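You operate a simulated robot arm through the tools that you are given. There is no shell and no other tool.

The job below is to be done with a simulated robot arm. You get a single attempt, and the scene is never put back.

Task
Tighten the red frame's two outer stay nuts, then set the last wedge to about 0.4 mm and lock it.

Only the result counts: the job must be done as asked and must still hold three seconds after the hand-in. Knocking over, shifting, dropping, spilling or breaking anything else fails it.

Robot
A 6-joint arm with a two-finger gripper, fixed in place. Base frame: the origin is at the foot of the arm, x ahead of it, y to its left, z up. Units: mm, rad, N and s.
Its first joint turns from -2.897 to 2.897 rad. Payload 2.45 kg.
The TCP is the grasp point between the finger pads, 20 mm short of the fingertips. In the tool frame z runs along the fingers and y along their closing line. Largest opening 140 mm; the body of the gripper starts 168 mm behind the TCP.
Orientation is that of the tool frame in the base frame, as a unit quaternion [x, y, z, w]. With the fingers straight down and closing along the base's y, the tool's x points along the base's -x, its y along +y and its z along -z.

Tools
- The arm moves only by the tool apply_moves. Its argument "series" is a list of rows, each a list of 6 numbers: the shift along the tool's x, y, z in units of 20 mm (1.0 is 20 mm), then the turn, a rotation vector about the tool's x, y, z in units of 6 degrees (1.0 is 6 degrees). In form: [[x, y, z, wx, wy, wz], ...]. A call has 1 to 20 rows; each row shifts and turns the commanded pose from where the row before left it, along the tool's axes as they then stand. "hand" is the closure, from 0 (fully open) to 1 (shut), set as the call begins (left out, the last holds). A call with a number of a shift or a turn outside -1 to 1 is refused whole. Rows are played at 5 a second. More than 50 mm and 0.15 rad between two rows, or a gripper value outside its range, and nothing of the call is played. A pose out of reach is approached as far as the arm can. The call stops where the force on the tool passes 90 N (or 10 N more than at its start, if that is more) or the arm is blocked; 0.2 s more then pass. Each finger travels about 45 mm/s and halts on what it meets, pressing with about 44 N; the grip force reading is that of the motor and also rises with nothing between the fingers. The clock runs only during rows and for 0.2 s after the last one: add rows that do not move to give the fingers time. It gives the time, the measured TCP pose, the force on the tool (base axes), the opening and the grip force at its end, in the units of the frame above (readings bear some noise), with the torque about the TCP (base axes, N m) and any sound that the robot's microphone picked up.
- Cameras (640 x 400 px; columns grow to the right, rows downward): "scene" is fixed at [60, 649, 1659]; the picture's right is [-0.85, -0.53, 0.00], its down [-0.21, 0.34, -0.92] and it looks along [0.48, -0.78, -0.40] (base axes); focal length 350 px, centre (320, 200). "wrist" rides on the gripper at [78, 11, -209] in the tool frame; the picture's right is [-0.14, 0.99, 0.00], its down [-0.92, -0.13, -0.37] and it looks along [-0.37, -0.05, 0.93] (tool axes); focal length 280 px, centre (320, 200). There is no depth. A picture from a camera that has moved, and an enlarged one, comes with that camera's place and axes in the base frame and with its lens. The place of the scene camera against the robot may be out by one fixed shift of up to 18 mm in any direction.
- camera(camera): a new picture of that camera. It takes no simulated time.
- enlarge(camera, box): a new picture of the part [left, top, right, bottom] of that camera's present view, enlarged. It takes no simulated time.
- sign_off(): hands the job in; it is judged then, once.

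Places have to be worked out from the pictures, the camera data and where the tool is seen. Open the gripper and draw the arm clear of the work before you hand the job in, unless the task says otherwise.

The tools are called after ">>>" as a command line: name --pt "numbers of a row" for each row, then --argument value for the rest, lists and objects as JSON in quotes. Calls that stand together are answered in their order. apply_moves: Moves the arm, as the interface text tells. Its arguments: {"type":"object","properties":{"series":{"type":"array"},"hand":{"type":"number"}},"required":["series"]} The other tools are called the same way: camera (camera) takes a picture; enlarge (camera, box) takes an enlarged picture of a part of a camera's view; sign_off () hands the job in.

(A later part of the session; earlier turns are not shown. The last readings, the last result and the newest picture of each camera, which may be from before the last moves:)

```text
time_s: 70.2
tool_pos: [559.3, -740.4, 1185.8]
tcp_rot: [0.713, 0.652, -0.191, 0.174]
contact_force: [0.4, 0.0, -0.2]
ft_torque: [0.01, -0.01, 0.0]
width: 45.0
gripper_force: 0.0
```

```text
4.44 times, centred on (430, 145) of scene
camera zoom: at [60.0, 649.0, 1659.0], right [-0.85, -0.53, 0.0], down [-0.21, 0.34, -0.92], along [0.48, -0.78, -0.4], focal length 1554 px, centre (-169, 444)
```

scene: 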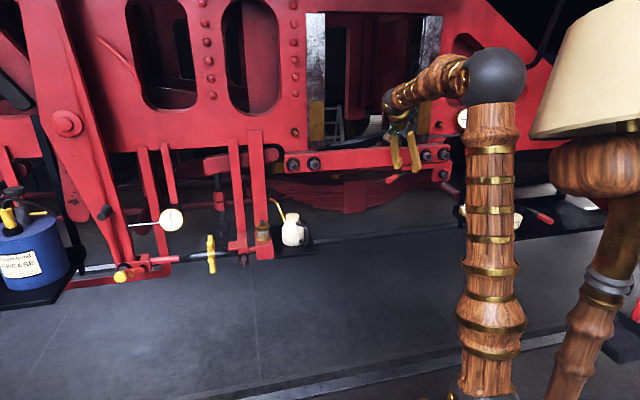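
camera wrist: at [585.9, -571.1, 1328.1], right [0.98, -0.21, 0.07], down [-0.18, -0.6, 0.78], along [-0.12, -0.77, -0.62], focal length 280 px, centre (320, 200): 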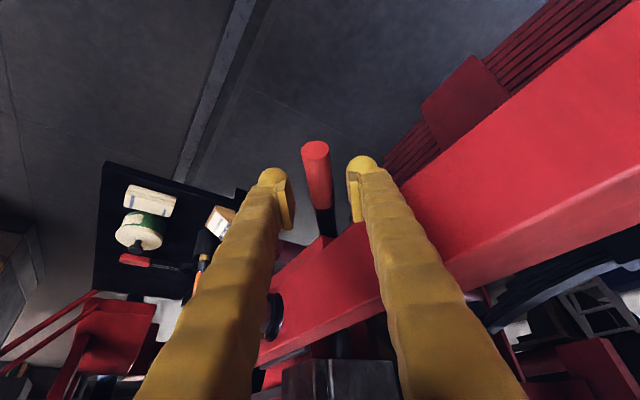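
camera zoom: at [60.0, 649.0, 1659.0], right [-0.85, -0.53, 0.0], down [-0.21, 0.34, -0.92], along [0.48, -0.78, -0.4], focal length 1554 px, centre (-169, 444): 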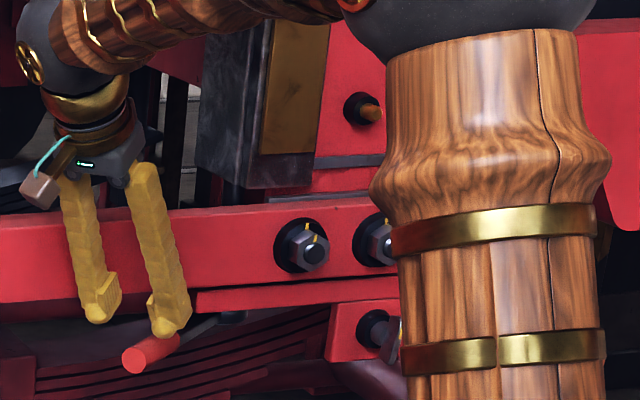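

The handle is centred between the fingers; the bar clears the inner finger by about 15 mm by my numbers. I descend 40 mm along the tool axis and check before the rest.

>>> apply_moves --pt "0.03 0 0.67 0 0 0" --pt "0.03 0 0.67 0 0 0" --pt "0 0 0.66 0 0 0" --pt "0 0 0 0 0 0"

>>> camera --camera "wrist"

>>> enlarge --camera "scene" --box '[370, 120, 450, 190]'

```text
time_s: 71.2
tool_pos: [559.0, -757.9, 1151.7]
tcp_rot: [0.713, 0.652, -0.191, 0.173]
contact_force: [0.5, 0.5, -0.7]
ft_torque: [-0.01, 0.0, 0.03]
width: 45.0
gripper_force: 0.0
```

```text
taken
camera wrist: at [584.1, -589.4, 1294.1], right [0.98, -0.21, 0.07], down [-0.18, -0.6, 0.78], along [-0.12, -0.77, -0.62], focal length 280 px, centre (320, 200)
```

wrist: 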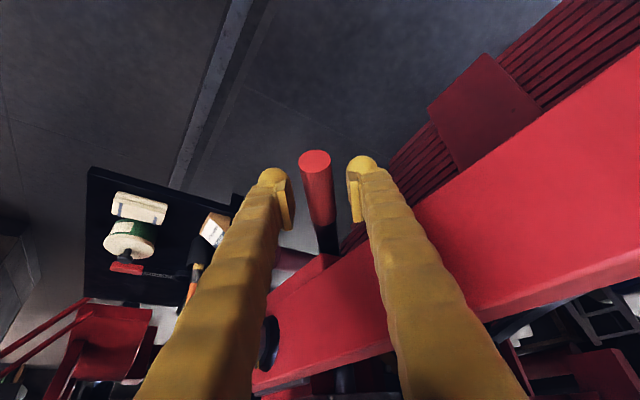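

```text
5.71 times, centred on (410, 155) of scene
camera zoom: at [60.0, 649.0, 1659.0], right [-0.85, -0.53, 0.0], down [-0.21, 0.34, -0.92], along [0.48, -0.78, -0.4], focal length 1998 px, centre (-194, 457)
```

zoom: 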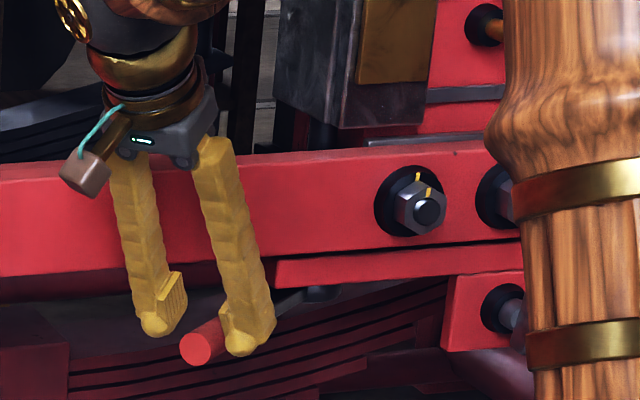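

Clear on both sides. I go down the last 28 mm and close on the handle.

>>> apply_moves --pt "0 0 0.7 0 0 0" --pt "0 0 0.7 0 0 0" --pt "0 0 0 0 0 0"

>>> apply_moves --pt "0 0 0 0 0 0" --pt "0 0 0 0 0 0" --pt "0 0 0 0 0 0" --hand 1.0

>>> camera --camera "wrist"

>>> enlarge --camera "scene" --box '[370, 120, 450, 190]'

```text
time_s: 72.0
tool_pos: [555.9, -773.3, 1125.9]
tcp_rot: [0.713, 0.652, -0.19, 0.173]
contact_force: [0.5, 0.0, 0.0]
ft_torque: [0.01, -0.03, 0.02]
width: 45.1
gripper_force: 0.1
```

```text
time_s: 72.8
tool_pos: [555.3, -772.9, 1127.0]
tcp_rot: [0.713, 0.652, -0.191, 0.173]
contact_force: [0.0, -0.8, -2.7]
ft_torque: [-0.02, 0.0, 0.02]
width: 25.6
gripper_force: 39.5
```

```text
taken
camera wrist: at [582.0, -604.1, 1269.8], right [0.98, -0.21, 0.07], down [-0.18, -0.6, 0.78], along [-0.12, -0.77, -0.62], focal length 280 px, centre (320, 200)
```

wrist: 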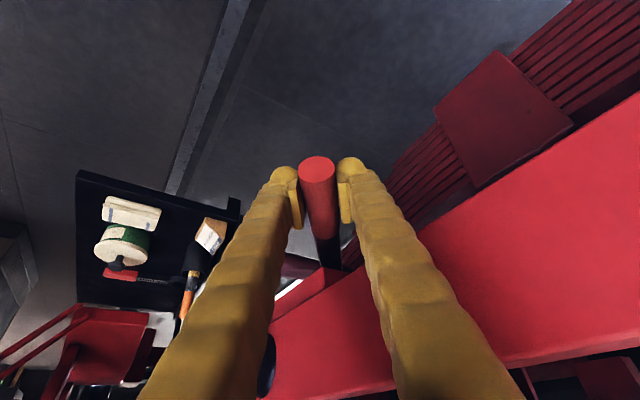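

```text
5.71 times, centred on (410, 155) of scene
camera zoom: at [60.0, 649.0, 1659.0], right [-0.85, -0.53, 0.0], down [-0.21, 0.34, -0.92], along [0.48, -0.78, -0.4], focal length 1998 px, centre (-194, 457)
```

zoom: 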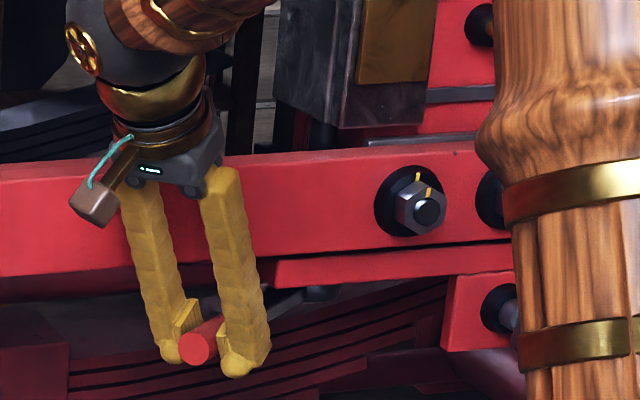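

Gripped (25.6 mm). I try a small 2.5° swing of the lever counter-clockwise seen from above (tip toward -x) and watch the force.

>>> apply_moves --pt "0.022 -0.277 -0.012 -0.21 0 -0.36" --pt "0 0 0 0 0 0"

>>> enlarge --camera "scene" --box '[370, 90, 490, 190]'

```text
time_s: 73.4
tool_pos: [549.0, -771.5, 1127.0]
tcp_rot: [0.699, 0.667, -0.187, 0.178]
contact_force: [-5.4, -25.3, -12.0]
ft_torque: [0.17, 0.0, -0.33]
width: 25.6
gripper_force: 44.5
```

```text
4.00 times, centred on (430, 140) of scene
camera zoom: at [60.0, 649.0, 1659.0], right [-0.85, -0.53, 0.0], down [-0.21, 0.34, -0.92], along [0.48, -0.78, -0.4], focal length 1399 px, centre (-120, 440)
```

zoom: 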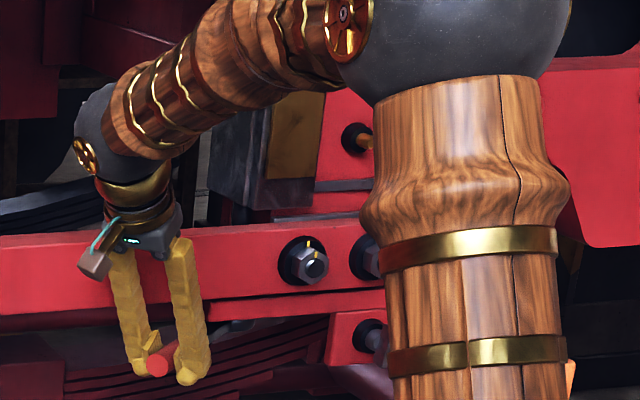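

The lever moved freely ~3°. I swing about 3° more along the arc, then release, withdraw and read the dial.

>>> apply_moves --pt "-0.048 -0.323 0.028 -0.24 0 -0.42" --pt "0 0 0 0 0 0"

>>> apply_moves --pt "0 0 0 0 0 0" --pt "0 0 0 0 0 0" --pt "0 0 -1 0 0 0" --pt "0 0 -1 0 0 0" --pt "0 0 -1 0 0 0" --pt "0 0 -0.5 0 0 0" --pt "0.3 -1 0 0 0 0" --pt "0.3 -1 0 0 0 0" --pt "0.3 -1 0 0 0 0" --pt "0.3 -1 0 0 0 0" --pt "0.3 -1 0 0 0 0" --pt "0 0 0 0 0 0" --hand 0.68

>>> enlarge --camera "scene" --box '[440, 100, 490, 135]'

>>> camera --camera "wrist"

```text
time_s: 74.0
tool_pos: [542.3, -771.7, 1126.3]
tcp_rot: [0.681, 0.686, -0.182, 0.182]
contact_force: [-6.4, -3.7, -3.7]
ft_torque: [0.27, 0.03, -1.05]
width: 25.4
gripper_force: 44.8
```

```text
time_s: 76.6
tool_pos: [443.6, -711.3, 1172.8]
tcp_rot: [0.681, 0.685, -0.182, 0.183]
contact_force: [-0.4, 0.4, -0.7]
ft_torque: [-0.04, -0.03, 0.01]
width: 44.7
gripper_force: 0.1
```

```text
11.43 times, centred on (465, 118) of scene
camera zoom: at [60.0, 649.0, 1659.0], right [-0.85, -0.53, 0.0], down [-0.21, 0.34, -0.92], along [0.48, -0.78, -0.4], focal length 3997 px, centre (-1337, 1143)
```

zoom: 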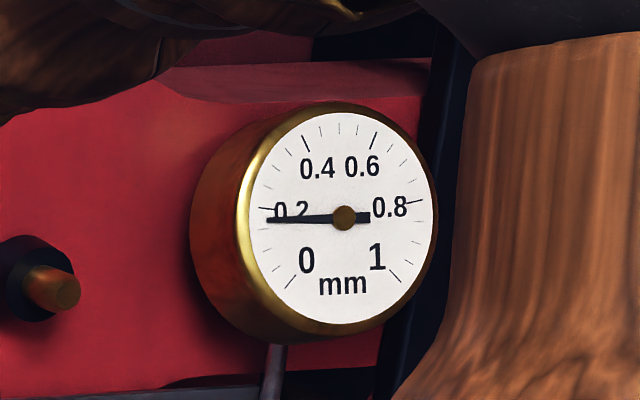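

```text
taken
camera wrist: at [454.0, -541.4, 1314.7], right [0.99, -0.11, 0.07], down [-0.12, -0.62, 0.78], along [-0.05, -0.78, -0.62], focal length 280 px, centre (320, 200)
```

wrist: 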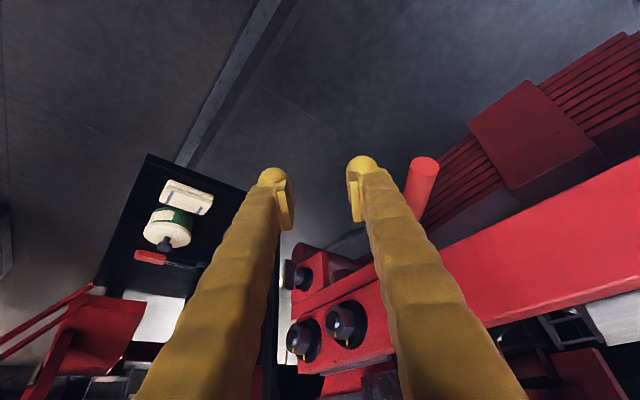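

Swinging counter-clockwise raises the reading: it is now ~0.17 (was ~0.14), so roughly 40–50° more swing is needed. I retrace to the handle, grip again and swing further.

>>> apply_moves --pt "-0.3 1 0 0 0 0" --pt "-0.3 1 0 0 0 0" --pt "-0.3 1 0 0 0 0" --pt "-0.3 1 0 0 0 0" --pt "-0.3 1 0 0 0 0" --pt "0 0 0 0 0 0"

>>> camera --camera "wrist"

>>> enlarge --camera "wrist" --box '[260, 100, 380, 280]'

```text
time_s: 78.0
tool_pos: [544.4, -739.1, 1186.0]
tcp_rot: [0.681, 0.685, -0.182, 0.182]
contact_force: [0.1, 0.8, 0.6]
ft_torque: [0.02, 0.0, -0.02]
width: 44.8
gripper_force: 0.1
```

```text
taken
camera wrist: at [555.0, -568.7, 1329.3], right [0.99, -0.11, 0.07], down [-0.12, -0.62, 0.78], along [-0.05, -0.78, -0.62], focal length 280 px, centre (320, 200)
```

wrist: 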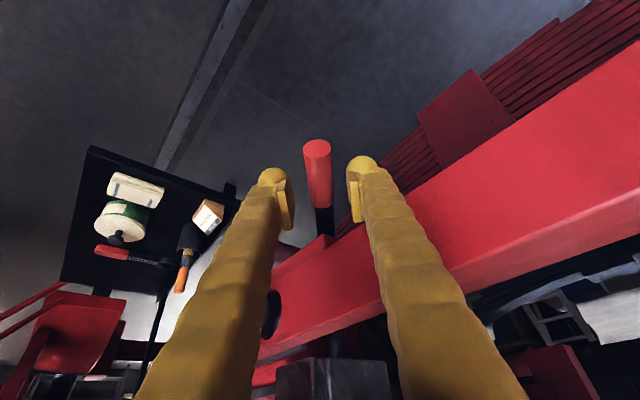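

```text
2.22 times, centred on (320, 190) of wrist
camera zoom: at [555.0, -568.7, 1329.3], right [0.99, -0.11, 0.07], down [-0.12, -0.62, 0.78], along [-0.05, -0.78, -0.62], focal length 623 px, centre (320, 222)
```

zoom: 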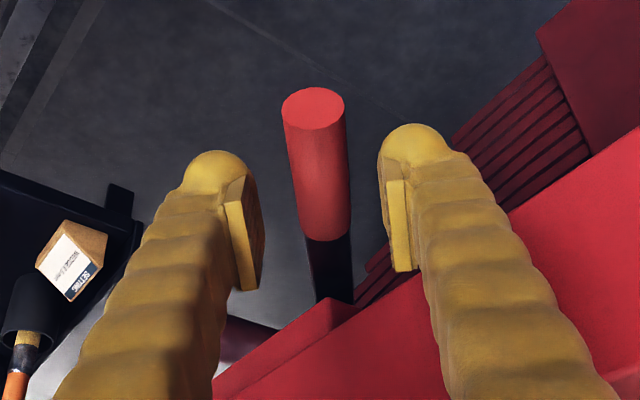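

The lever line now passes through about [538, -895], so the pivot is near [532, -922] with a ~148 mm arm. I descend, grip again, and swing 20° along that arc in 4° rows.

>>> apply_moves --pt "0 0 0.9 0 0 0" --pt "0 0 0.9 0 0 0" --pt "0 0 0.9 0 0 0" --pt "0 0 0.8 0 0 0" --pt "0 0 0 0 0 0"

>>> apply_moves --pt "0 0 0 0 0 0" --pt "0 0 0 0 0 0" --pt "0 0 0 0 0 0" --hand 1.0

>>> apply_moves --pt "0.025 -0.518 -0.015 -0.332 0 -0.577" --pt "0.025 -0.518 -0.015 -0.332 0 -0.577" --pt "0 0 0 0 0 0"

```text
time_s: 79.2
tool_pos: [543.5, -772.7, 1125.1]
tcp_rot: [0.681, 0.685, -0.183, 0.183]
contact_force: [0.1, 0.4, -1.1]
ft_torque: [-0.04, 0.01, -0.04]
width: 44.8
gripper_force: 0.1
```

```text
time_s: 80.0
tool_pos: [543.1, -771.5, 1124.9]
tcp_rot: [0.682, 0.685, -0.182, 0.182]
contact_force: [-2.2, 1.1, -2.0]
ft_torque: [-0.1, 0.05, -0.62]
width: 25.5
gripper_force: 39.2
```

```text
time_s: 80.8
tool_pos: [522.5, -772.6, 1125.0]
tcp_rot: [0.632, 0.731, -0.168, 0.194]
contact_force: [-14.2, 7.6, -2.8]
ft_torque: [0.11, 0.01, -1.99]
width: 25.8
gripper_force: 45.0
```

The yaw leads the handle (torque -2 N·m balanced by side force), so the true turning per millimetre is smaller. I back off 4° of yaw and check that the torque vanishes.

>>> apply_moves --pt "0 0 0 0.332 0 0.577" --pt "0 0 0 0 0 0"

>>> camera --camera "wrist"

>>> enlarge --camera "scene" --box '[370, 90, 490, 190]'

```text
time_s: 81.4
tool_pos: [523.6, -772.7, 1125.8]
tcp_rot: [0.658, 0.708, -0.176, 0.188]
contact_force: [5.3, 1.7, -13.2]
ft_torque: [0.06, -0.04, 0.65]
width: 25.0
gripper_force: 45.3
```

```text
taken
camera wrist: at [521.9, -601.5, 1268.6], right [1.0, -0.04, 0.07], down [-0.08, -0.62, 0.78], along [0.01, -0.78, -0.62], focal length 280 px, centre (320, 200)
```

wrist: 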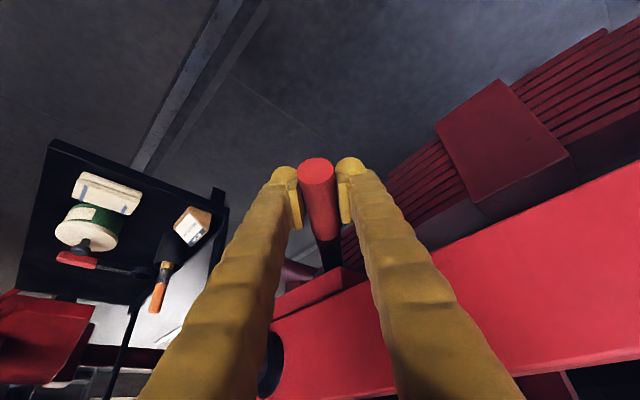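

```text
4.00 times, centred on (430, 140) of scene
camera zoom: at [60.0, 649.0, 1659.0], right [-0.85, -0.53, 0.0], down [-0.21, 0.34, -0.92], along [0.48, -0.78, -0.4], focal length 1399 px, centre (-120, 440)
```

zoom: 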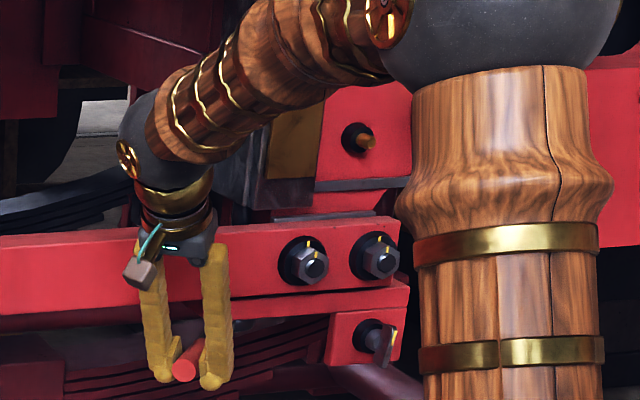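

Now the grip is nearly neutral; three grip points fit a circle about [540, -962] with 190 mm radius, so 0.0073 mm per degree: about 120° lever heading is wanted (now 95°). I swing 16° more along this better arc.

>>> apply_moves --pt "-0.02 -0.663 0.012 -0.415 0 -0.72" --pt "-0.02 -0.663 0.012 -0.332 0 -0.577" --pt "0 0 0 0 0 0"

>>> apply_moves --pt "-0.02 -0.663 0.012 -0.332 0 -0.577" --pt "-0.02 -0.663 0.012 -0.332 0 -0.577" --pt "0 0 0 0 0 0"

>>> camera --camera "scene"

```text
time_s: 82.2
tool_pos: [495.4, -775.9, 1126.1]
tcp_rot: [0.599, 0.758, -0.16, 0.201]
contact_force: [-0.2, -13.8, -19.8]
ft_torque: [0.32, 0.13, -0.32]
width: 25.1
gripper_force: 44.7
```

```text
time_s: 83.0
tool_pos: [470.7, -783.8, 1124.5]
tcp_rot: [0.546, 0.798, -0.146, 0.211]
contact_force: [4.4, -14.5, -18.7]
ft_torque: [0.15, 0.1, -0.08]
width: 25.3
gripper_force: 44.7
```

```text
taken
```

scene: 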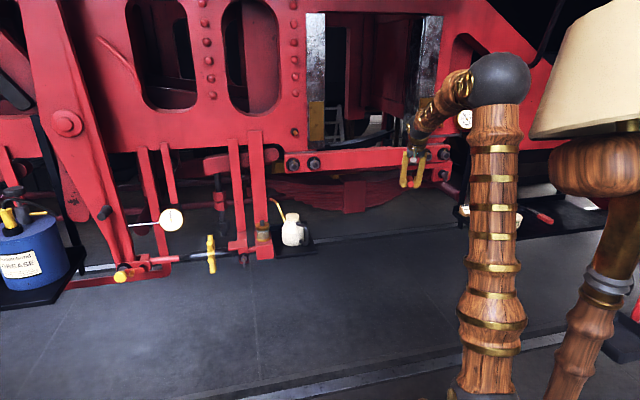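

The forces stay small, and the arm has moved so the dial is coming into view. I read it.

>>> enlarge --camera "scene" --box '[440, 100, 490, 135]'

>>> enlarge --camera "scene" --box '[370, 130, 470, 200]'

>>> camera --camera "wrist"

```text
11.43 times, centred on (465, 118) of scene
camera zoom: at [60.0, 649.0, 1659.0], right [-0.85, -0.53, 0.0], down [-0.21, 0.34, -0.92], along [0.48, -0.78, -0.4], focal length 3997 px, centre (-1337, 1143)
```

zoom: 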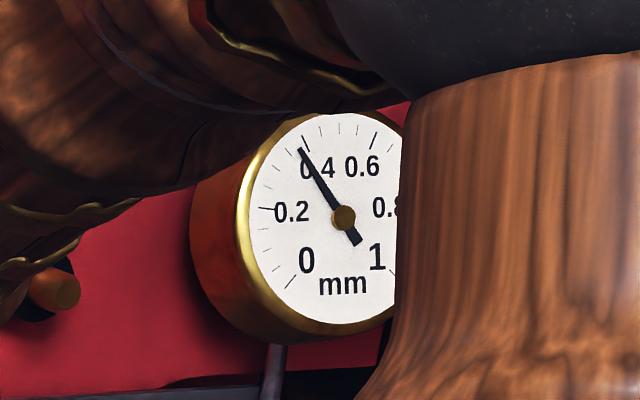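

```text
5.71 times, centred on (420, 165) of scene
camera zoom: at [60.0, 649.0, 1659.0], right [-0.85, -0.53, 0.0], down [-0.21, 0.34, -0.92], along [0.48, -0.78, -0.4], focal length 1998 px, centre (-251, 400)
```

zoom: 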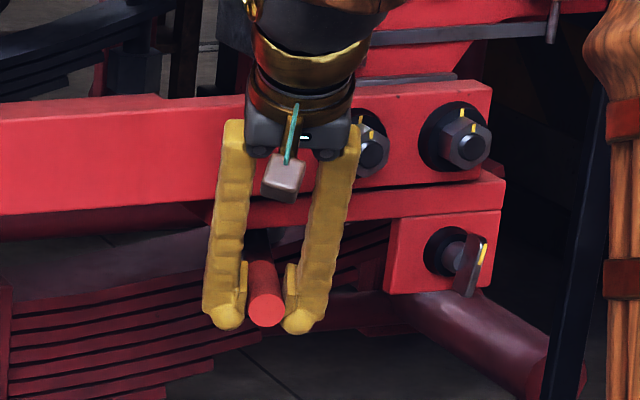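

```text
taken
camera wrist: at [418.9, -621.4, 1268.8], right [0.97, 0.25, 0.07], down [0.1, -0.62, 0.78], along [0.23, -0.74, -0.62], focal length 280 px, centre (320, 200)
```

wrist: 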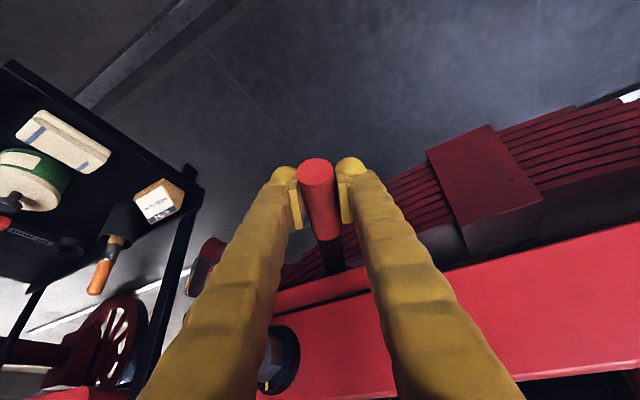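

The dial now reads about 0.375 mm and is in view while I hold the lever. I swing about 2.4° more.

>>> apply_moves --pt "-0.008 -0.4 0.006 -0.2 0 -0.346" --pt "0 0 0 0 0 0"

>>> enlarge --camera "scene" --box '[450, 107, 480, 130]'

```text
time_s: 83.6
tool_pos: [464.3, -785.8, 1124.6]
tcp_rot: [0.529, 0.809, -0.141, 0.215]
contact_force: [6.8, -10.3, -21.1]
ft_torque: [0.34, 0.11, 0.23]
width: 25.1
gripper_force: 45.4
```

```text
16.00 times, centred on (465, 118) of scene
camera zoom: at [60.0, 649.0, 1659.0], right [-0.85, -0.53, 0.0], down [-0.21, 0.34, -0.92], along [0.48, -0.78, -0.4], focal length 5596 px, centre (-2000, 1504)
```

zoom: 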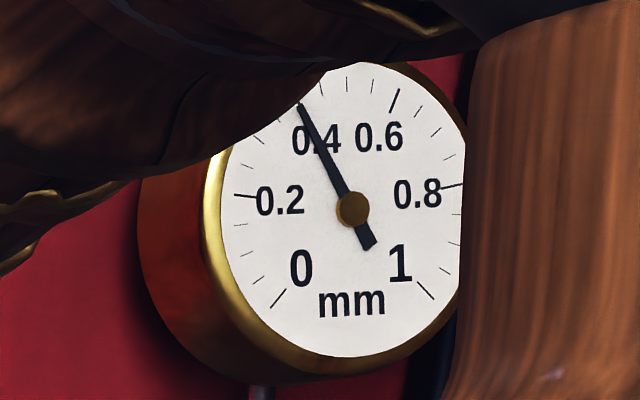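

The needle is on the 0.4 tick. I release and withdraw along the tool axis, then re-read to see if the setting holds.

>>> apply_moves --pt "0 0 0 0 0 0" --pt "0 0 0 0 0 0" --pt "0 0 0 0 0 0" --hand 0.68

>>> apply_moves --pt "0 0 -1 0 0 0" --pt "0 0 -1 0 0 0" --pt "0 0 -1 0 0 0" --pt "0 0 -1 0 0 0" --pt "0.8 0 -0.5 0 0 0" --pt "0.8 0 -0.5 0 0 0" --pt "0 0 0 0 0 0"

>>> enlarge --camera "scene" --box '[450, 107, 480, 130]'

>>> camera --camera "scene"

>>> camera --camera "wrist"

```text
time_s: 84.4
tool_pos: [463.9, -787.1, 1126.3]
tcp_rot: [0.528, 0.809, -0.141, 0.215]
contact_force: [0.3, 0.8, -0.6]
ft_torque: [-0.01, 0.02, 0.02]
width: 44.7
gripper_force: 0.1
```

```text
time_s: 86.0
tool_pos: [432.7, -715.5, 1194.8]
tcp_rot: [0.529, 0.809, -0.141, 0.214]
contact_force: [0.1, 0.2, 0.1]
ft_torque: [0.01, 0.03, -0.05]
width: 44.8
gripper_force: 0.0
```

```text
16.00 times, centred on (465, 118) of scene
camera zoom: at [60.0, 649.0, 1659.0], right [-0.85, -0.53, 0.0], down [-0.21, 0.34, -0.92], along [0.48, -0.78, -0.4], focal length 5596 px, centre (-2000, 1504)
```

zoom: 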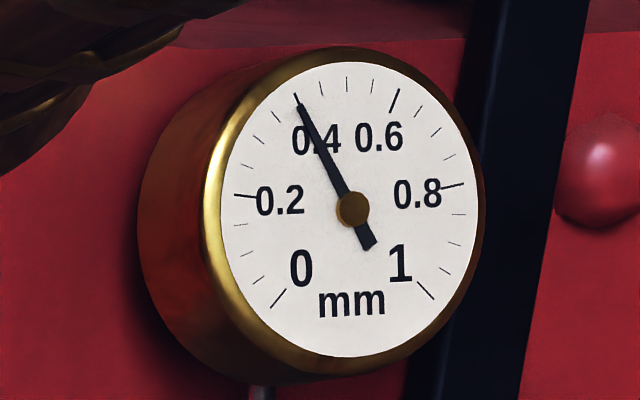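

```text
taken
```

scene: 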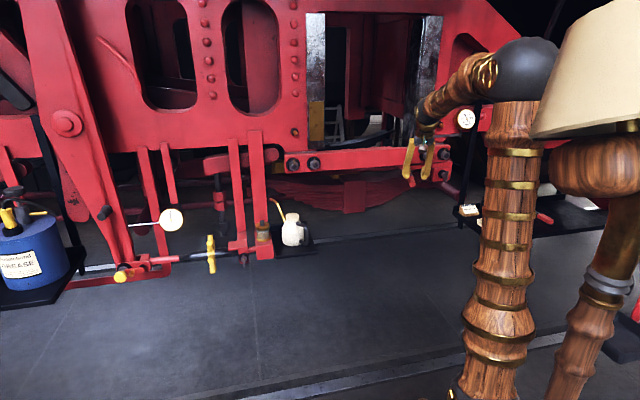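

```text
taken
camera wrist: at [374.0, -555.8, 1338.6], right [0.96, 0.29, 0.07], down [0.13, -0.61, 0.78], along [0.27, -0.73, -0.62], focal length 280 px, centre (320, 200)
```

wrist: 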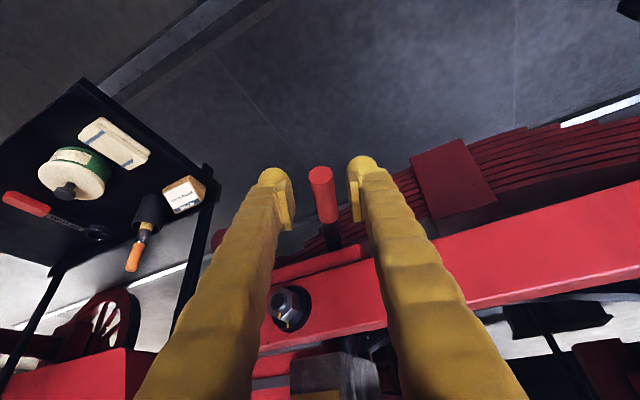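

The dial holds exactly at 0.4 after release. Next comes the lock: I yaw back square to the frame, raise 40 mm over the now outward-pointing lever handle, and travel right to the lock's column.

>>> apply_moves --pt "-0.5 0 -0.866 0 0 0" --pt "-0.5 0 -0.866 0 0 0" --pt "0 0 0 -0.446 0 -0.772" --pt "0 0 0 -0.446 0 -0.772" --pt "0 0 0 -0.446 0 -0.772" --pt "0 0 0 -0.446 0 -0.772" --pt "0 0 0 0 0 0"

>>> apply_moves --pt "0 -1 0 0 0 0" --pt "0 -1 0 0 0 0" --pt "0 -1 0 0 0 0" --pt "0 -1 0 0 0 0" --pt "0 -1 0 0 0 0" --pt "0 -1 0 0 0 0" --pt "0 -1 0 0 0 0" --pt "0 -1 0 0 0 0" --pt "0 -1 0 0 0 0" --pt "0 -1 0 0 0 0" --pt "0 -1 0 0 0 0" --pt "0 0 0 0 0 0"

>>> camera --camera "wrist"

>>> camera --camera "scene"

```text
time_s: 87.6
tool_pos: [433.2, -716.8, 1236.6]
tcp_rot: [0.369, 0.893, -0.098, 0.238]
contact_force: [-1.1, 0.0, -0.5]
ft_torque: [0.0, 0.03, -0.01]
width: 44.8
gripper_force: 0.0
```

```text
time_s: 90.2
tool_pos: [277.8, -871.6, 1236.4]
tcp_rot: [0.37, 0.893, -0.098, 0.237]
contact_force: [0.8, 0.1, -0.6]
ft_torque: [0.0, -0.02, 0.02]
width: 44.5
gripper_force: 0.1
```

```text
taken
camera wrist: at [163.4, -743.8, 1378.4], right [0.78, 0.62, 0.07], down [0.34, -0.53, 0.78], along [0.52, -0.59, -0.62], focal length 280 px, centre (320, 200)
```

wrist: 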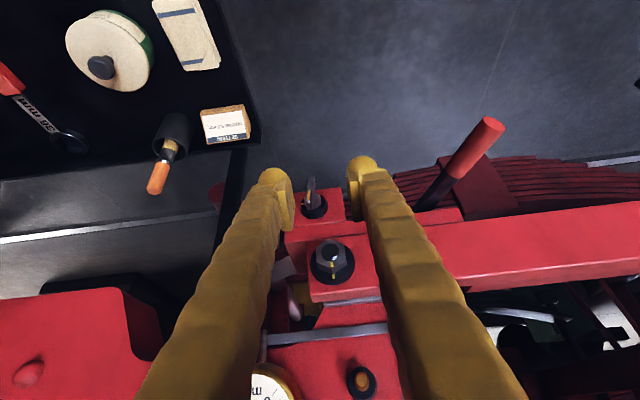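

```text
taken
```

scene: 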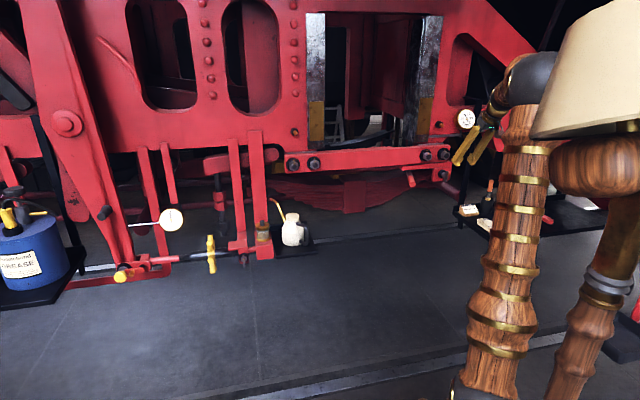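

Now I roll the tool +180° in the folded pose and then pitch up to horizontal, the reverse of the moves used before.

>>> apply_moves --pt "0 0 0 0 0 1" --pt "0 0 0 0 0 1" --pt "0 0 0 0 0 1" --pt "0 0 0 0 0 1" --pt "0 0 0 0 0 1" --pt "0 0 0 0 0 1" --pt "0 0 0 0 0 1" --pt "0 0 0 0 0 1" --pt "0 0 0 0 0 1" --pt "0 0 0 0 0 1" --pt "0 0 0 0 0 1" --pt "0 0 0 0 0 1" --pt "0 0 0 0 0 1" --pt "0 0 0 0 0 1" --pt "0 0 0 0 0 1" --pt "0 0 0 0 0 0"

>>> apply_moves --pt "0 0 0 0 0 1" --pt "0 0 0 0 0 1" --pt "0 0 0 0 0 1" --pt "0 0 0 0 0 1" --pt "0 0 0 0 0 1" --pt "0 0 0 0 0 1" --pt "0 0 0 0 0 1" --pt "0 0 0 0 0 1" --pt "0 0 0 0 0 1" --pt "0 0 0 0 0 1" --pt "0 0 0 0 0 1" --pt "0 0 0 0 0 1" --pt "0 0 0 0 0 1" --pt "0 0 0 0 0 1" --pt "0 0 0 0 0 1" --pt "0 0 0 0 0 0"

>>> apply_moves --pt "0 0 0 0 1 0" --pt "0 0 0 0 1 0" --pt "0 0 0 0 1 0" --pt "0 0 0 0 1 0" --pt "0 0 0 0 1 0" --pt "0 0 0 0 1 0" --pt "0 0 0 0 1 0" --pt "0 0 0 0 1 0" --pt "0 0 0 0 1 0" --pt "0 0 0 0 1 0" --pt "0 0 0 0 0 0"

>>> camera --camera "wrist"

```text
time_s: 93.6
tool_pos: [277.7, -872.0, 1236.8]
tcp_rot: [0.893, 0.37, 0.099, 0.237]
contact_force: [0.9, 0.6, -0.3]
ft_torque: [0.01, -0.04, 0.04]
width: 44.8
gripper_force: 0.1
```

```text
time_s: 97.0
tool_pos: [277.9, -871.5, 1237.0]
tcp_rot: [0.893, -0.371, 0.236, 0.097]
contact_force: [0.1, 0.2, 0.3]
ft_torque: [0.0, 0.03, -0.03]
width: 44.9
gripper_force: 0.0
```

```text
time_s: 99.4
tool_pos: [278.5, -872.1, 1236.3]
tcp_rot: [0.654, -0.27, 0.653, 0.27]
contact_force: [0.1, -0.2, -0.2]
ft_torque: [0.0, 0.0, 0.01]
width: 45.0
gripper_force: 0.0
```

```text
taken
camera wrist: at [122.5, -733.6, 1316.1], right [-0.7, -0.7, -0.14], down [-0.17, 0.35, -0.92], along [0.69, -0.62, -0.37], focal length 280 px, centre (320, 200)
```

wrist: 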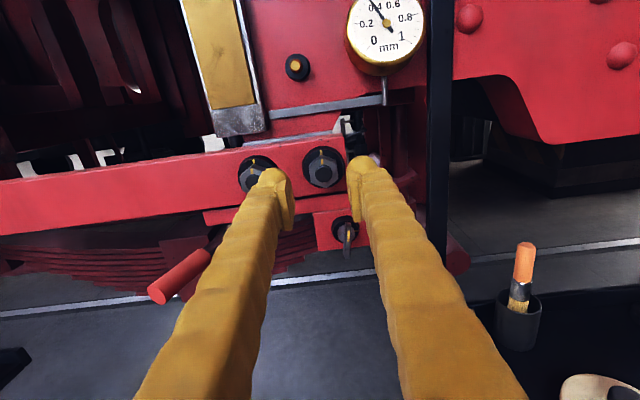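

Horizontal again with the dial in the wrist view too (still 0.4). I lower ~115 mm and shift 24 mm right toward the lock handle's level, staying ~130 mm in front.

>>> apply_moves --pt "-0.95 0.2 0 0 0 0" --pt "-0.95 0.2 0 0 0 0" --pt "-0.95 0.2 0 0 0 0" --pt "-0.95 0.2 0 0 0 0" --pt "-0.95 0.2 0 0 0 0" --pt "-0.95 0.2 0 0 0 0" --pt "0 0 0 0 0 0"

>>> camera --camera "wrist"

>>> camera --camera "scene"

>>> enlarge --camera "wrist" --box '[260, 100, 400, 220]'

```text
time_s: 101.0
tool_pos: [260.9, -889.5, 1121.5]
tcp_rot: [0.655, -0.271, 0.652, 0.269]
contact_force: [0.3, 0.4, 0.0]
ft_torque: [-0.04, 0.01, -0.02]
width: 44.8
gripper_force: 0.1
```

```text
taken
camera wrist: at [105.2, -751.1, 1201.8], right [-0.7, -0.7, -0.14], down [-0.17, 0.35, -0.92], along [0.69, -0.62, -0.37], focal length 280 px, centre (320, 200)
```

wrist: 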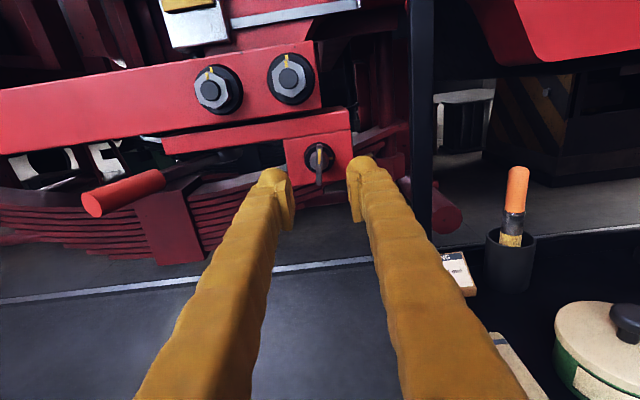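

```text
taken
```

scene: 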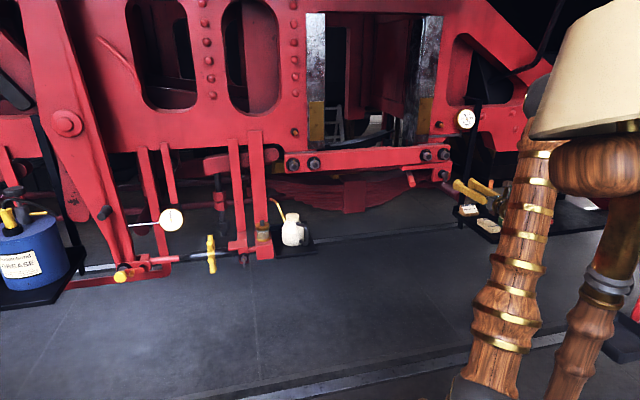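

```text
3.33 times, centred on (330, 160) of wrist
camera zoom: at [105.2, -751.1, 1201.8], right [-0.7, -0.7, -0.14], down [-0.17, 0.35, -0.92], along [0.69, -0.62, -0.37], focal length 935 px, centre (287, 333)
```

zoom: 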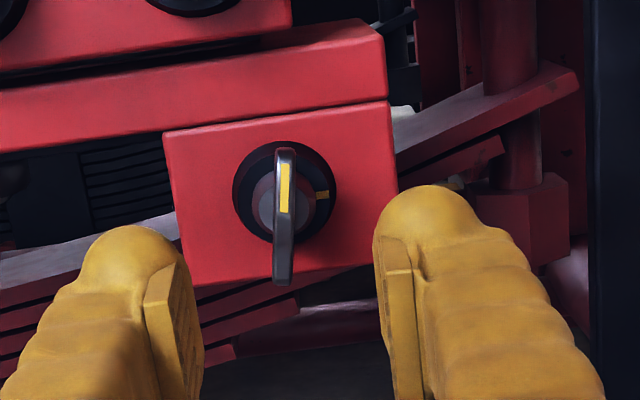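

The lock handle plate is ~145 mm ahead, ~15 mm below the tool axis and roughly centred. I zoom in more on the plate and hub to judge its depth.

>>> enlarge --camera "wrist" --box '[295, 125, 345, 175]'

>>> enlarge --camera "scene" --box '[432, 165, 456, 187]'

```text
8.00 times, centred on (320, 150) of wrist
camera zoom: at [105.2, -751.1, 1201.8], right [-0.7, -0.7, -0.14], down [-0.17, 0.35, -0.92], along [0.69, -0.62, -0.37], focal length 2243 px, centre (320, 600)
```

zoom: 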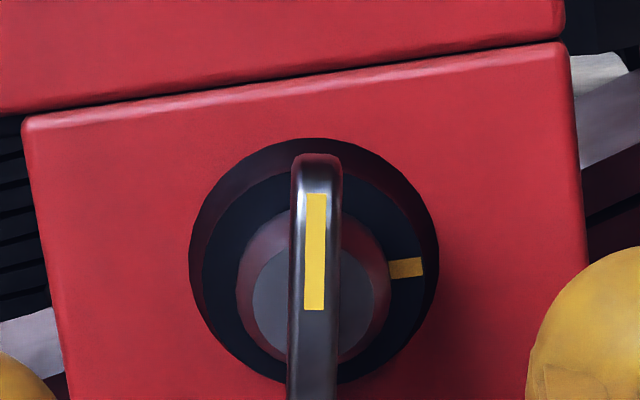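

```text
16.00 times, centred on (444, 176) of scene
camera zoom: at [60.0, 649.0, 1659.0], right [-0.85, -0.53, 0.0], down [-0.21, 0.34, -0.92], along [0.48, -0.78, -0.4], focal length 5596 px, centre (-1664, 584)
```

zoom: 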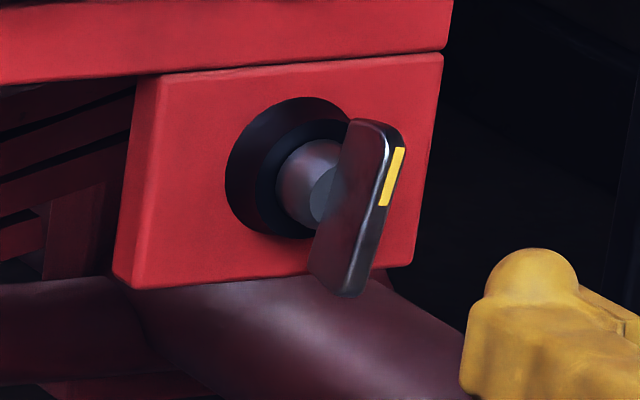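

The plate looks ~8 mm thick, ~50 mm tall, ~18 mm deep, its front ~44 mm off the washer. I line up with it and advance 100 mm, then re-check.

>>> apply_moves --pt "-0.73 -0.07 0 0 0 0" --pt "0 0 1 0 0 0" --pt "0 0 1 0 0 0" --pt "0 0 1 0 0 0" --pt "0 0 1 0 0 0" --pt "0 0 1 0 0 0" --pt "0 0 0 0 0 0"

>>> camera --camera "wrist"

>>> enlarge --camera "wrist" --box '[260, 120, 380, 220]'

>>> enlarge --camera "scene" --box '[425, 155, 475, 195]'

```text
time_s: 102.6
tool_pos: [332.5, -958.0, 1106.9]
tcp_rot: [0.654, -0.271, 0.652, 0.27]
contact_force: [0.5, 0.0, 0.6]
ft_torque: [0.02, 0.01, -0.01]
width: 45.0
gripper_force: 0.0
```

```text
taken
camera wrist: at [177.0, -819.9, 1186.8], right [-0.7, -0.7, -0.14], down [-0.17, 0.35, -0.92], along [0.69, -0.62, -0.37], focal length 280 px, centre (320, 200)
```

wrist: 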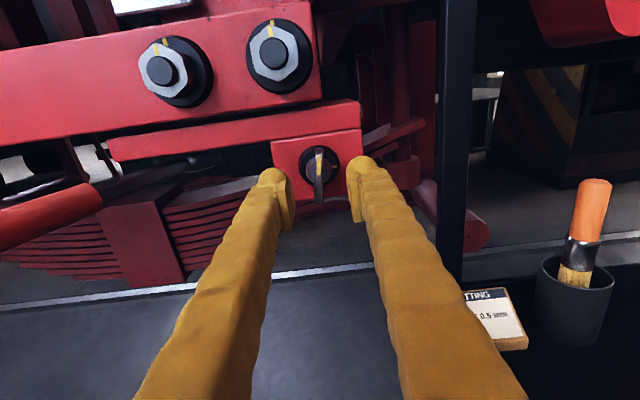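

```text
4.00 times, centred on (320, 170) of wrist
camera zoom: at [177.0, -819.9, 1186.8], right [-0.7, -0.7, -0.14], down [-0.17, 0.35, -0.92], along [0.69, -0.62, -0.37], focal length 1122 px, centre (320, 320)
```

zoom: 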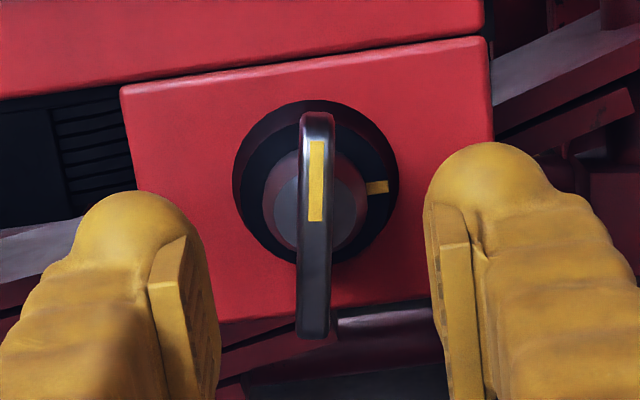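

```text
10.00 times, centred on (450, 175) of scene
camera zoom: at [60.0, 649.0, 1659.0], right [-0.85, -0.53, 0.0], down [-0.21, 0.34, -0.92], along [0.48, -0.78, -0.4], focal length 3497 px, centre (-980, 450)
```

zoom: 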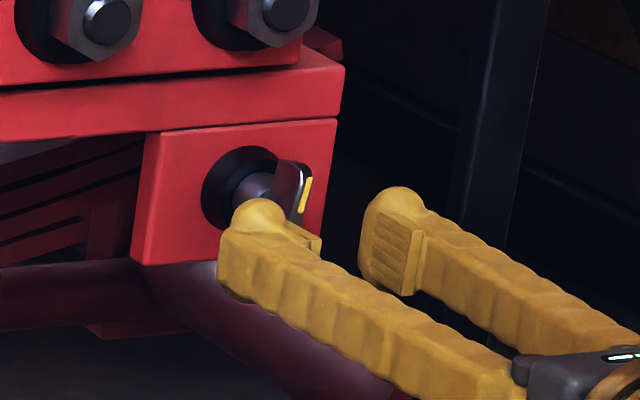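

Centred on the plate; its front is ~45 mm ahead of the TCP. I advance 30 mm and look again.

>>> apply_moves --pt "0 0 0.75 0 0 0" --pt "0 0 0.75 0 0 0" --pt "0 0 0 0 0 0"

>>> enlarge --camera "wrist" --box '[260, 120, 380, 220]'

>>> enlarge --camera "scene" --box '[425, 155, 475, 195]'

```text
time_s: 103.4
tool_pos: [353.9, -978.6, 1109.0]
tcp_rot: [0.654, -0.272, 0.652, 0.271]
contact_force: [0.2, 0.1, 0.4]
ft_torque: [-0.01, 0.01, 0.01]
width: 45.0
gripper_force: 0.0
```

```text
4.00 times, centred on (320, 170) of wrist
camera zoom: at [197.7, -841.2, 1188.6], right [-0.7, -0.7, -0.14], down [-0.17, 0.35, -0.92], along [0.69, -0.62, -0.37], focal length 1122 px, centre (320, 320)
```

zoom: 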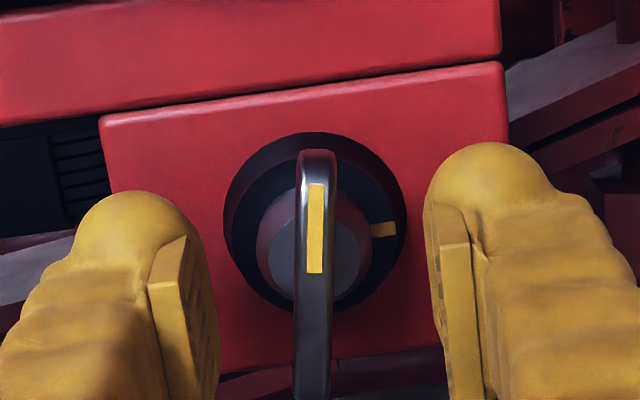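

```text
10.00 times, centred on (450, 175) of scene
camera zoom: at [60.0, 649.0, 1659.0], right [-0.85, -0.53, 0.0], down [-0.21, 0.34, -0.92], along [0.48, -0.78, -0.4], focal length 3497 px, centre (-980, 450)
```

zoom: 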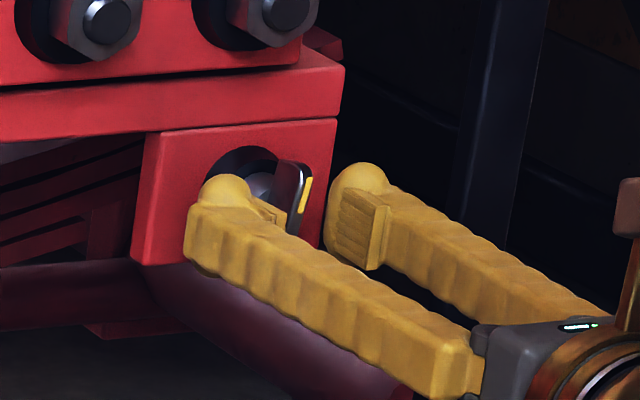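

The plate leans ~9° clockwise from vertical, so I roll the tool +9° to match, advance another 10 mm, and close on it.

>>> apply_moves --pt "0 0 0 0 0 0.75" --pt "0 0 0 0 0 0.75" --pt "0 0 0.5 0 0 0" --pt "0 0 0 0 0 0"

>>> enlarge --camera "wrist" --box '[260, 130, 380, 230]'

>>> apply_moves --pt "0 0 0 0 0 0" --pt "0 0 0 0 0 0" --pt "0 0 0 0 0 0" --pt "0 0 0 0 0 0" --hand 1.0

>>> enlarge --camera "wrist" --box '[260, 130, 380, 230]'

>>> enlarge --camera "scene" --box '[425, 155, 475, 195]'

```text
time_s: 104.4
tool_pos: [359.6, -986.6, 1107.6]
tcp_rot: [0.631, -0.321, 0.672, 0.218]
contact_force: [0.1, 0.6, 0.5]
ft_torque: [0.0, -0.01, -0.03]
width: 44.7
gripper_force: 0.0
```

```text
4.00 times, centred on (320, 180) of wrist
camera zoom: at [196.4, -856.9, 1184.9], right [-0.68, -0.68, -0.29], down [-0.07, 0.45, -0.89], along [0.73, -0.58, -0.36], focal length 1122 px, centre (320, 280)
```

zoom: 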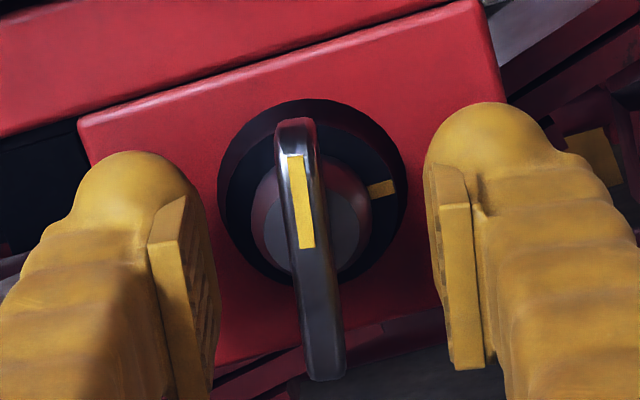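

```text
time_s: 105.4
tool_pos: [362.0, -986.1, 1109.4]
tcp_rot: [0.632, -0.32, 0.672, 0.218]
contact_force: [13.9, 14.2, 1.3]
ft_torque: [-0.06, 0.01, 0.23]
width: 18.4
gripper_force: 43.8
```

```text
4.00 times, centred on (320, 180) of wrist
camera zoom: at [197.3, -856.3, 1185.1], right [-0.68, -0.68, -0.29], down [-0.07, 0.45, -0.89], along [0.73, -0.58, -0.36], focal length 1122 px, centre (320, 280)
```

zoom: 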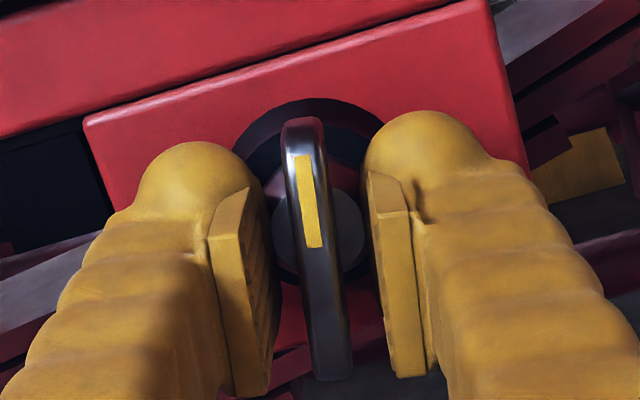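

```text
10.00 times, centred on (450, 175) of scene
camera zoom: at [60.0, 649.0, 1659.0], right [-0.85, -0.53, 0.0], down [-0.21, 0.34, -0.92], along [0.48, -0.78, -0.4], focal length 3497 px, centre (-980, 450)
```

zoom: 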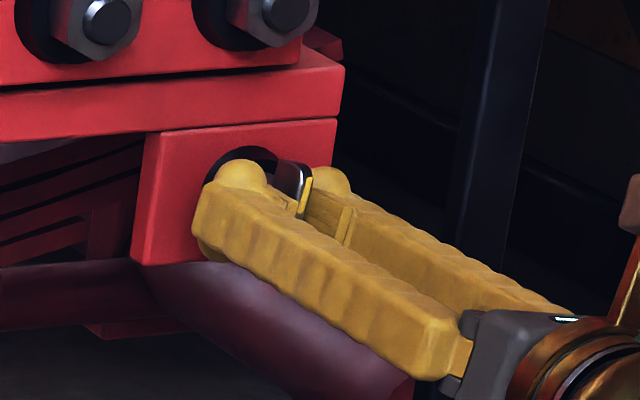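

The gap of 18.4 mm shows the tips have closed on the round hub behind the plate, so I'm slightly too deep. I open, back off 8 mm and close again on the plate itself.

>>> apply_moves --pt "0 0 0 0 0 0" --pt "0 0 0 0 0 0" --pt "0 0 -0.4 0 0 0" --pt "0 0 0 0 0 0" --hand 0.75

>>> apply_moves --pt "0 0 0 0 0 0" --pt "0 0 0 0 0 0" --pt "0 0 0 0 0 0" --pt "0 0 0 0 0 0" --hand 1.0

>>> enlarge --camera "wrist" --box '[260, 130, 380, 230]'

>>> enlarge --camera "scene" --box '[425, 155, 475, 195]'

```text
time_s: 106.4
tool_pos: [353.9, -980.0, 1108.0]
tcp_rot: [0.631, -0.322, 0.672, 0.218]
contact_force: [0.4, 0.1, -0.6]
ft_torque: [0.02, 0.03, -0.02]
width: 34.9
gripper_force: 0.1
```

```text
time_s: 107.4
tool_pos: [354.8, -980.1, 1107.9]
tcp_rot: [0.631, -0.32, 0.672, 0.216]
contact_force: [13.6, 20.9, 1.8]
ft_torque: [-0.11, 0.02, 0.27]
width: 6.9
gripper_force: 35.1
```

```text
4.00 times, centred on (320, 180) of wrist
camera zoom: at [191.3, -850.5, 1185.2], right [-0.68, -0.68, -0.29], down [-0.07, 0.45, -0.89], along [0.73, -0.58, -0.36], focal length 1122 px, centre (320, 280)
```

zoom: 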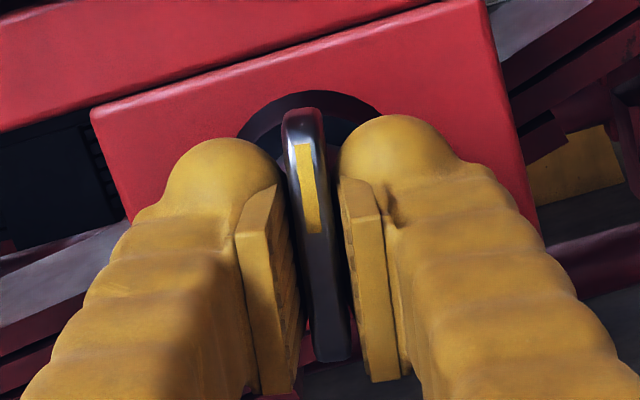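

```text
10.00 times, centred on (450, 175) of scene
camera zoom: at [60.0, 649.0, 1659.0], right [-0.85, -0.53, 0.0], down [-0.21, 0.34, -0.92], along [0.48, -0.78, -0.4], focal length 3497 px, centre (-980, 450)
```

zoom: 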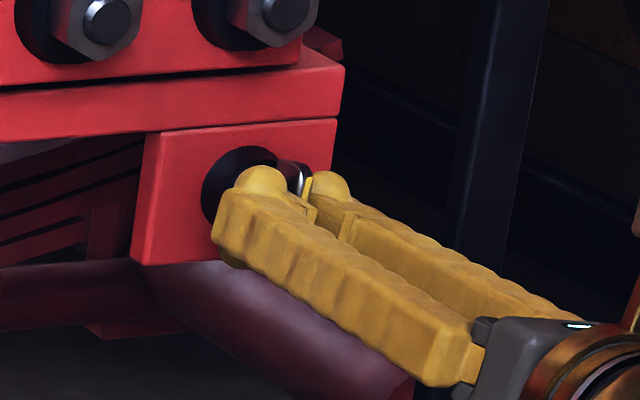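

Now the pads hold the plate itself (6.9 mm). A ~25 N side load shows the plate is ~1 mm left, so I ease the tool left and start the clockwise turn in stages.

>>> apply_moves --pt "0 -0.06 0 0 0 0" --pt "0 0 0 0 0 0"

>>> apply_moves --pt "0 0 0 0 0 1" --pt "0 0 0 0 0 1" --pt "0 0 0 0 0 1" --pt "0 0 0 0 0 1" --pt "0 0 0 0 0 0"

>>> enlarge --camera "wrist" --box '[260, 130, 380, 230]'

>>> enlarge --camera "scene" --box '[425, 155, 475, 195]'

```text
time_s: 108.0
tool_pos: [355.3, -980.6, 1107.5]
tcp_rot: [0.631, -0.321, 0.671, 0.219]
contact_force: [11.0, 16.1, 0.7]
ft_torque: [-0.05, 0.0, 0.22]
width: 7.2
gripper_force: 35.1
```

```text
time_s: 109.2
tool_pos: [356.5, -979.1, 1109.1]
tcp_rot: [0.55, -0.446, 0.702, 0.073]
contact_force: [17.8, 27.1, 9.0]
ft_torque: [-0.1, 0.03, 0.38]
width: 7.0
gripper_force: 35.1
```

```text
4.00 times, centred on (320, 180) of wrist
camera zoom: at [171.7, -870.0, 1169.4], right [-0.53, -0.53, -0.66], down [0.17, 0.69, -0.7], along [0.83, -0.48, -0.28], focal length 1122 px, centre (320, 280)
```

zoom: 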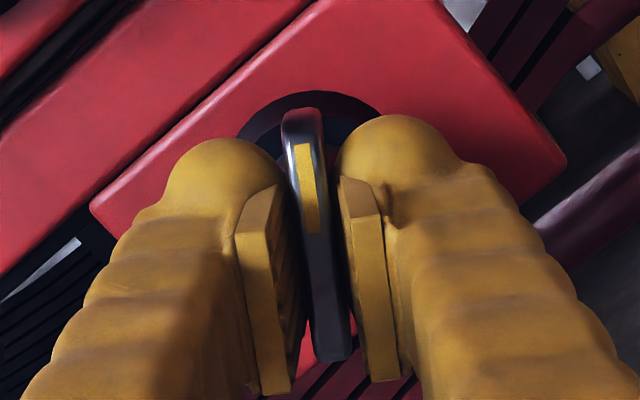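

```text
10.00 times, centred on (450, 175) of scene
camera zoom: at [60.0, 649.0, 1659.0], right [-0.85, -0.53, 0.0], down [-0.21, 0.34, -0.92], along [0.48, -0.78, -0.4], focal length 3497 px, centre (-980, 450)
```

zoom: 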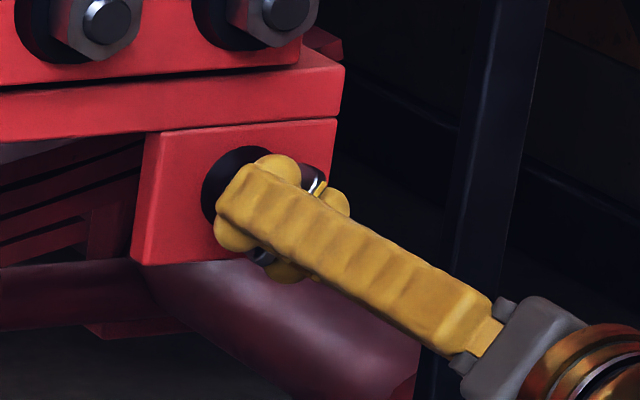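

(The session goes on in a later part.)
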